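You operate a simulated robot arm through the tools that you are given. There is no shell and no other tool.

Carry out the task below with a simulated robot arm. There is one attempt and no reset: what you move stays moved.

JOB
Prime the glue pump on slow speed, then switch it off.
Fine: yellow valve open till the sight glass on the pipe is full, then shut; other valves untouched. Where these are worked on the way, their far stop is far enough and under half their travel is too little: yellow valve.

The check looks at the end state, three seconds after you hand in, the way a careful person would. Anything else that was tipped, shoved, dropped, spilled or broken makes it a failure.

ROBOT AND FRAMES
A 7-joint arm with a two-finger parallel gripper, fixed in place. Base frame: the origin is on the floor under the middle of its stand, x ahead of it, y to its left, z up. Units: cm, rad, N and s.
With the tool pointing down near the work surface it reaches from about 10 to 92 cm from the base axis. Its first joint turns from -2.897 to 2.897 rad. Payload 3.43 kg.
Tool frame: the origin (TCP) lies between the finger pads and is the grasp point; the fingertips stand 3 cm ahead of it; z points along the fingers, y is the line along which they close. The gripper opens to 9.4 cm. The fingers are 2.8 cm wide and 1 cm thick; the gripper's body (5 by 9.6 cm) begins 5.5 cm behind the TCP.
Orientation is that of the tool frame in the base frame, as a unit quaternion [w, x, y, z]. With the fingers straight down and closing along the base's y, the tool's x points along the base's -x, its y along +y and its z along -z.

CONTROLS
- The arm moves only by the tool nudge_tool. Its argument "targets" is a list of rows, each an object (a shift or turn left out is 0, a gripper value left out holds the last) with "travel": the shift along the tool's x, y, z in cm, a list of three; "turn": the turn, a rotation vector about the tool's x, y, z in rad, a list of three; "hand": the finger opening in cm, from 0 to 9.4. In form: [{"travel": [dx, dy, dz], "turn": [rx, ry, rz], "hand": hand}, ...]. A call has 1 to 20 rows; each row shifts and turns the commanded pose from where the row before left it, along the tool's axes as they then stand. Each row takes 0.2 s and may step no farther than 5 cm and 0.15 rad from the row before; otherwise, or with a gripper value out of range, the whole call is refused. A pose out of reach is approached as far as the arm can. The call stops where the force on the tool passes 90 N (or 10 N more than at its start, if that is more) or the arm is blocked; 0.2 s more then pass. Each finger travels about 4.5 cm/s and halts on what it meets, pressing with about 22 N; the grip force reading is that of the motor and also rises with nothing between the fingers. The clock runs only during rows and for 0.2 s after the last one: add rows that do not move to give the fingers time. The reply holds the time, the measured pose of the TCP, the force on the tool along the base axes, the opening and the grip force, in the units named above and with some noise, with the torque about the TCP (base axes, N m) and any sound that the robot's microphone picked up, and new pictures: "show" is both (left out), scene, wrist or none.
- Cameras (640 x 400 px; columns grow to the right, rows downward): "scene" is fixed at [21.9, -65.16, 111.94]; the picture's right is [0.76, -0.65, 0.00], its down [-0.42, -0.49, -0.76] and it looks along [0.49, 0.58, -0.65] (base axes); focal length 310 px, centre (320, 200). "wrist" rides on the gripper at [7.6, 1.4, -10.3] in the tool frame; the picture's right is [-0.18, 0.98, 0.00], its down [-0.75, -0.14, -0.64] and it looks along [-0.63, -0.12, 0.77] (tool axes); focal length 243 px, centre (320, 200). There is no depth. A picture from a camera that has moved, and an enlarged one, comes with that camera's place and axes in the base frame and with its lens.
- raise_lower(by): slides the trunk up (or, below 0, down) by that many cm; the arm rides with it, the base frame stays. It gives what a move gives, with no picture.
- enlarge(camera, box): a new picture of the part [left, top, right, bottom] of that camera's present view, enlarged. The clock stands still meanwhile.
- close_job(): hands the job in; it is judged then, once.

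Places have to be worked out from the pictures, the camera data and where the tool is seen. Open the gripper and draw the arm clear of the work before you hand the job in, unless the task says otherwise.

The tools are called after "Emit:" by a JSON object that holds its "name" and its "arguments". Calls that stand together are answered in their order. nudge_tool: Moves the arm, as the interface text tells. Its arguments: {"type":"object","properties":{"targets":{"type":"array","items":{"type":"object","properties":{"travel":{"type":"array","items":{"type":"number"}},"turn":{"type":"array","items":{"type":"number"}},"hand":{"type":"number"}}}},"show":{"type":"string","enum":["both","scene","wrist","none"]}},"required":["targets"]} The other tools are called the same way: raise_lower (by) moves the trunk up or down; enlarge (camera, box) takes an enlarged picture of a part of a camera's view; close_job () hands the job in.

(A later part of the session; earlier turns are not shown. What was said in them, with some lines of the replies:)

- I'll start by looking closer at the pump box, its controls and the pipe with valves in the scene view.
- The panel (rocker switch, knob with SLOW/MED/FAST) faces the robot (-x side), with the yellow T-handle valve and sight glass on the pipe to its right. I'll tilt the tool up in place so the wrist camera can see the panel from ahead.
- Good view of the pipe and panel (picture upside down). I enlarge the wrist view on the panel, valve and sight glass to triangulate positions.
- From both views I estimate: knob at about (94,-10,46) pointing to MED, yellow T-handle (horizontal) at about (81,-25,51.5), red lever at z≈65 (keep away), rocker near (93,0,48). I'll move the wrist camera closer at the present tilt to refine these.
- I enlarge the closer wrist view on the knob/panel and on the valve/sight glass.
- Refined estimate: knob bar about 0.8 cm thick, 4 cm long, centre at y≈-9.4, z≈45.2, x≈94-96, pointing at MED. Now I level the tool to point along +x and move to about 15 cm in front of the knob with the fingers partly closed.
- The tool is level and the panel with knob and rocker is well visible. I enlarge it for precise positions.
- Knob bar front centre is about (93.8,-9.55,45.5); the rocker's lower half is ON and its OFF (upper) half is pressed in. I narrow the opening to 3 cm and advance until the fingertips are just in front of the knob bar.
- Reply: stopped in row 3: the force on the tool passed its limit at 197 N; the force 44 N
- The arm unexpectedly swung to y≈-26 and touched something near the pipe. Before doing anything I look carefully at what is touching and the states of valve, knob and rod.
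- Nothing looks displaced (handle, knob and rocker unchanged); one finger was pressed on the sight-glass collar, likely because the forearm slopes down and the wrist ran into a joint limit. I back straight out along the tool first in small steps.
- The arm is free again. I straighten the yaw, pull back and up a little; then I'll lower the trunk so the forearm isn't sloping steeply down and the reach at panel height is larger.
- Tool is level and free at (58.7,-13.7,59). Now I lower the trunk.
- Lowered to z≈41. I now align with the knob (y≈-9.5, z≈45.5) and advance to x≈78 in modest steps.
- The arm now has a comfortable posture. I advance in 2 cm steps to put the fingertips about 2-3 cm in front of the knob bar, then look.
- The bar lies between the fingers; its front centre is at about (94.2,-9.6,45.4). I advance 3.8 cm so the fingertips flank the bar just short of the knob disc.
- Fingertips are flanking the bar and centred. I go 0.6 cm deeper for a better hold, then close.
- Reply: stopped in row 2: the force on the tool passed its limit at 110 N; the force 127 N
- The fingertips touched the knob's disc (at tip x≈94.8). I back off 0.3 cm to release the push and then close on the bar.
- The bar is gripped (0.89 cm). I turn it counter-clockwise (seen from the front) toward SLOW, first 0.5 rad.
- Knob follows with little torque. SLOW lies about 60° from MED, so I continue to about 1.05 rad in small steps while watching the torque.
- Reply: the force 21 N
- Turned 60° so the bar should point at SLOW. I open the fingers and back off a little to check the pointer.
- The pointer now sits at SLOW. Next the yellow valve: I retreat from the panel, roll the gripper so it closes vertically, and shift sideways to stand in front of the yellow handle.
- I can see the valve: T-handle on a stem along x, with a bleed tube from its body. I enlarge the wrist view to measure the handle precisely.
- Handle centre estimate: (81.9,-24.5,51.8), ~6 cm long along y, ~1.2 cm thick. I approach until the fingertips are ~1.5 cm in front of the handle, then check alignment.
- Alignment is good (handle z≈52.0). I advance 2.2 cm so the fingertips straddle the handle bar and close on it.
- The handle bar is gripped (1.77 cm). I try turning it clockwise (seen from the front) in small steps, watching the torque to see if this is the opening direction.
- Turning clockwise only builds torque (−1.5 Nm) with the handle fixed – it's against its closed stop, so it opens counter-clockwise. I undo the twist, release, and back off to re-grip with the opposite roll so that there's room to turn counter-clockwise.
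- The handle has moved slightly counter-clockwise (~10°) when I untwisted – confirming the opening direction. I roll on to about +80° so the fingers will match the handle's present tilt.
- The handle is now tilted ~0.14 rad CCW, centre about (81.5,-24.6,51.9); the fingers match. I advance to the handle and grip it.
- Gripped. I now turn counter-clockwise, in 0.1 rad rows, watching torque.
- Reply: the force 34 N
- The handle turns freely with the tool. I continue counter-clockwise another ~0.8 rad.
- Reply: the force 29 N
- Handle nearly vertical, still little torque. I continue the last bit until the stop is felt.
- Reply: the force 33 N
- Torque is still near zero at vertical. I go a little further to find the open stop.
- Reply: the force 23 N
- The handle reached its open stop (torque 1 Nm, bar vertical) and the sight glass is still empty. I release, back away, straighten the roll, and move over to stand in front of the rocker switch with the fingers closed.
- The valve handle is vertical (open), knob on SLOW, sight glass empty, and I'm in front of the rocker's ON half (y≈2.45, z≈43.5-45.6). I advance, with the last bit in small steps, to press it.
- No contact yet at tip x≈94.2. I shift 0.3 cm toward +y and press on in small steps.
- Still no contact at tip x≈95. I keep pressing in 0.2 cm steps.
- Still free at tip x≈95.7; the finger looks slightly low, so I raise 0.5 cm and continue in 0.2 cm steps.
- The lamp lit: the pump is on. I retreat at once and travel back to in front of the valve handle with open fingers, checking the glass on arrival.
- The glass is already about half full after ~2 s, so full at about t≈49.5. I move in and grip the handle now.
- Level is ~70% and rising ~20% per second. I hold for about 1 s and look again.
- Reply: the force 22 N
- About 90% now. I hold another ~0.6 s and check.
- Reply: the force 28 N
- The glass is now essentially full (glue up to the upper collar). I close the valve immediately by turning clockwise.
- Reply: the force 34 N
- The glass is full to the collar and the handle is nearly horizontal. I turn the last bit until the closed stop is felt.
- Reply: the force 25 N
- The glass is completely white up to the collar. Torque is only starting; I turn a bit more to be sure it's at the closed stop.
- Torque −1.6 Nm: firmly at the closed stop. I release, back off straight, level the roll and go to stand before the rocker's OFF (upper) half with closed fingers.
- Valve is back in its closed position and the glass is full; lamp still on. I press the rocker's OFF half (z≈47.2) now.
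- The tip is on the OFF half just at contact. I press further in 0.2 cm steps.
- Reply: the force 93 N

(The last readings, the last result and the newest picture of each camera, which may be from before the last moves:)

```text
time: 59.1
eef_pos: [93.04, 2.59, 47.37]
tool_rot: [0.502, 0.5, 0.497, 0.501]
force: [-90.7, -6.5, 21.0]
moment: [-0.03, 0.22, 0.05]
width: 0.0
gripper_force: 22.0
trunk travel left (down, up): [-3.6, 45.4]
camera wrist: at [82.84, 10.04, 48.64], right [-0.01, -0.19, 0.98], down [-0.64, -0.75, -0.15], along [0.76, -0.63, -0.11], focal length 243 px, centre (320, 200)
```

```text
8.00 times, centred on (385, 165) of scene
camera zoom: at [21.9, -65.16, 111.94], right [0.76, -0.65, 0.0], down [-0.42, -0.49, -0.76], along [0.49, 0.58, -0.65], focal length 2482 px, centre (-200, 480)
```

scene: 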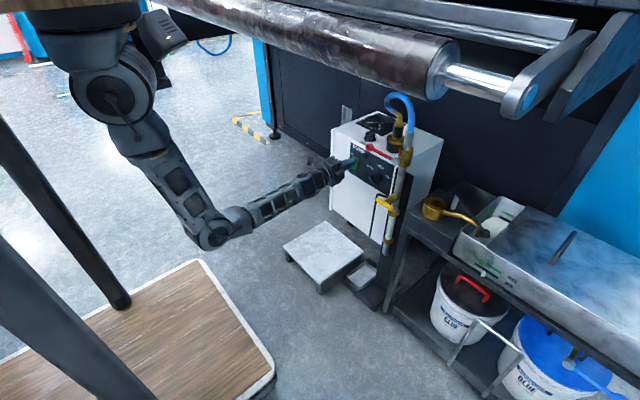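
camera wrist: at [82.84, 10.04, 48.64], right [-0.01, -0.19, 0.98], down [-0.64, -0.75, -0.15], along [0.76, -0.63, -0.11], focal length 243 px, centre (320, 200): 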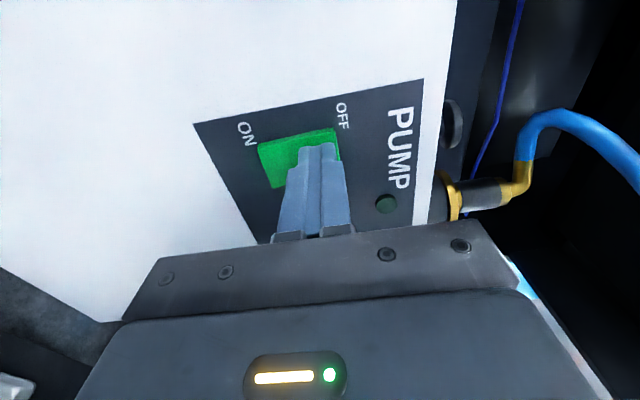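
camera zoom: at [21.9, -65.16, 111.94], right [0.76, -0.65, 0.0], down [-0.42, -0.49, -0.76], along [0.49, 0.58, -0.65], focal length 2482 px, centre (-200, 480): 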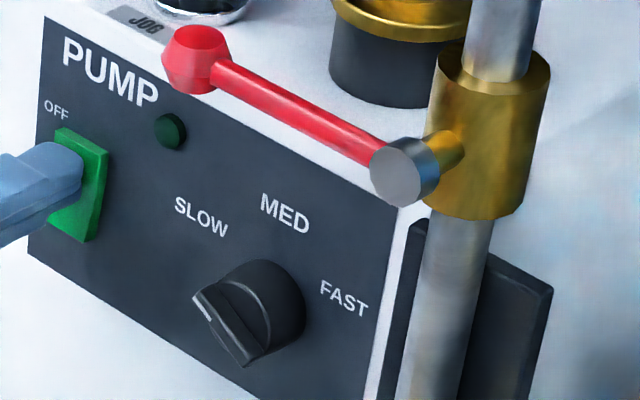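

The lamp is out – the pump is off. I back straight away and open the gripper clear of the work.

Emit:
{"name": "nudge_tool", "arguments": {"targets": [{"travel": [0, 0, -1]}, {"travel": [0, 0, -4]}, {"travel": [0, 0, -4.5]}, {"travel": [0, 0, -4.5]}, {"travel": [0, 0, -4.5]}, {"travel": [0, 0, -4.5], "hand": 6}, {"travel": [0, 0, -4.5]}, {"travel": [0, 0, -4]}, {"travel": [0, 0, 0]}]}}

Emit:
{"name": "enlarge", "arguments": {"camera": "scene", "box": [320, 80, 450, 180]}}

Emit:
{"name": "enlarge", "arguments": {"camera": "scene", "box": [345, 140, 425, 190]}}

Emit:
{"name": "enlarge", "arguments": {"camera": "scene", "box": [365, 180, 425, 260]}}

Emit:
{"name": "enlarge", "arguments": {"camera": "scene", "box": [270, 200, 420, 310]}}

```text
time: 61.1
eef_pos: [61.72, 2.61, 47.08]
tool_rot: [0.503, 0.498, 0.498, 0.502]
force: [0.5, 0.0, -0.7]
moment: [0.03, 0.0, 0.01]
width: 5.98
gripper_force: 0.0
trunk travel left (down, up): [-3.6, 45.4]
camera wrist: at [51.45, 10.13, 48.38], right [-0.01, -0.18, 0.98], down [-0.64, -0.75, -0.15], along [0.77, -0.63, -0.11], focal length 243 px, centre (320, 200)
```

scene: 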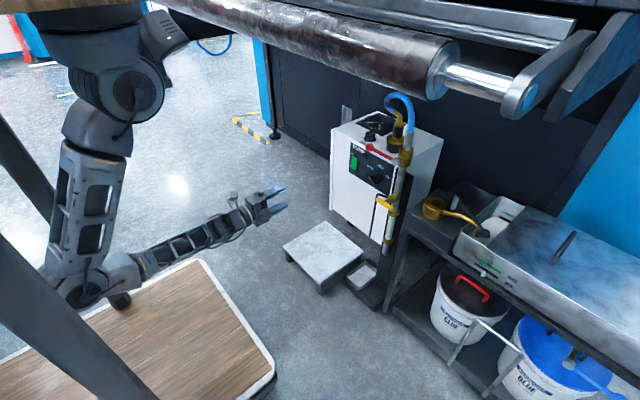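
wrist: 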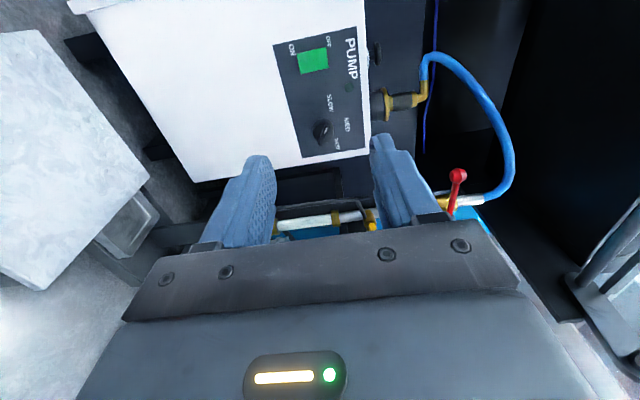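

```text
4.00 times, centred on (385, 130) of scene
camera zoom: at [21.9, -65.16, 111.94], right [0.76, -0.65, 0.0], down [-0.42, -0.49, -0.76], along [0.49, 0.58, -0.65], focal length 1241 px, centre (60, 480)
```

zoom: 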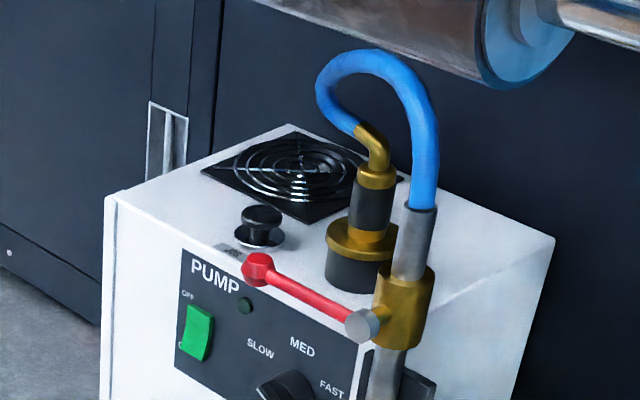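

```text
8.00 times, centred on (385, 165) of scene
camera zoom: at [21.9, -65.16, 111.94], right [0.76, -0.65, 0.0], down [-0.42, -0.49, -0.76], along [0.49, 0.58, -0.65], focal length 2482 px, centre (-200, 480)
```

zoom: 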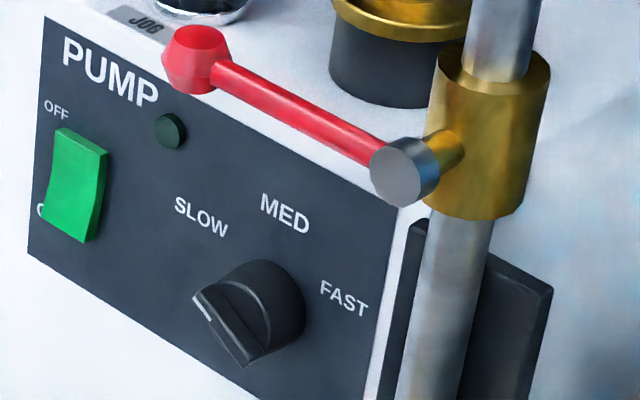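

```text
5.00 times, centred on (395, 220) of scene
camera zoom: at [21.9, -65.16, 111.94], right [0.76, -0.65, 0.0], down [-0.42, -0.49, -0.76], along [0.49, 0.58, -0.65], focal length 1552 px, centre (-55, 100)
```

zoom: 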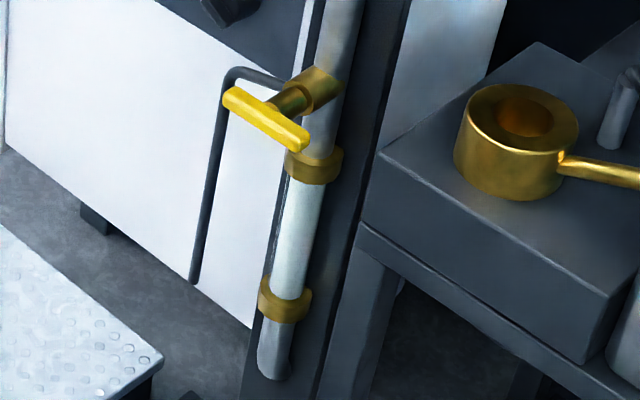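

```text
3.64 times, centred on (345, 255) of scene
camera zoom: at [21.9, -65.16, 111.94], right [0.76, -0.65, 0.0], down [-0.42, -0.49, -0.76], along [0.49, 0.58, -0.65], focal length 1128 px, centre (229, 0)
```

zoom: 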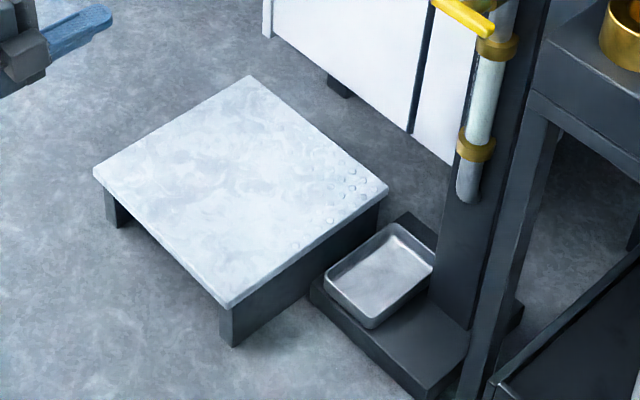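

Everything checks: lamp out and rocker at OFF, knob on SLOW, yellow handle back at its closed stop, sight glass full, red lever and tray unchanged, gripper open and clear. I hand the job in.

Emit:
{"name": "close_job", "arguments": {}}

```text
The job is handed in.
```

I handed the job in: the pump is primed on slow speed and switched off.

| Item | State at hand-in |
|---|---|
| Pump | Rocker at OFF, lamp out |
| Speed knob | Turned from MED to SLOW before starting |
| Sight glass | Full, with glue up to the upper collar |
| Yellow valve | Opened to its stop, then shut against its closed stop |
| Red valve | Not touched |

**Arm contact:** Early on, while I was reaching for the knob, the arm swung sideways and pressed a finger against the sight-glass collar. The force peaked at about 197 N. I backed off, lowered the trunk to avoid a repeat, and saw no damage or displacement in the pictures. There was also a brief push of about 125 N against the knob when I gripped it.

**Shut-valve running:** After I shut the yellow valve, the pump kept running against it for about five seconds before I switched it off.

I saw no spilled glue, and the tray under the bleed tube looked empty. The gripper is open and the arm is clear of the work.
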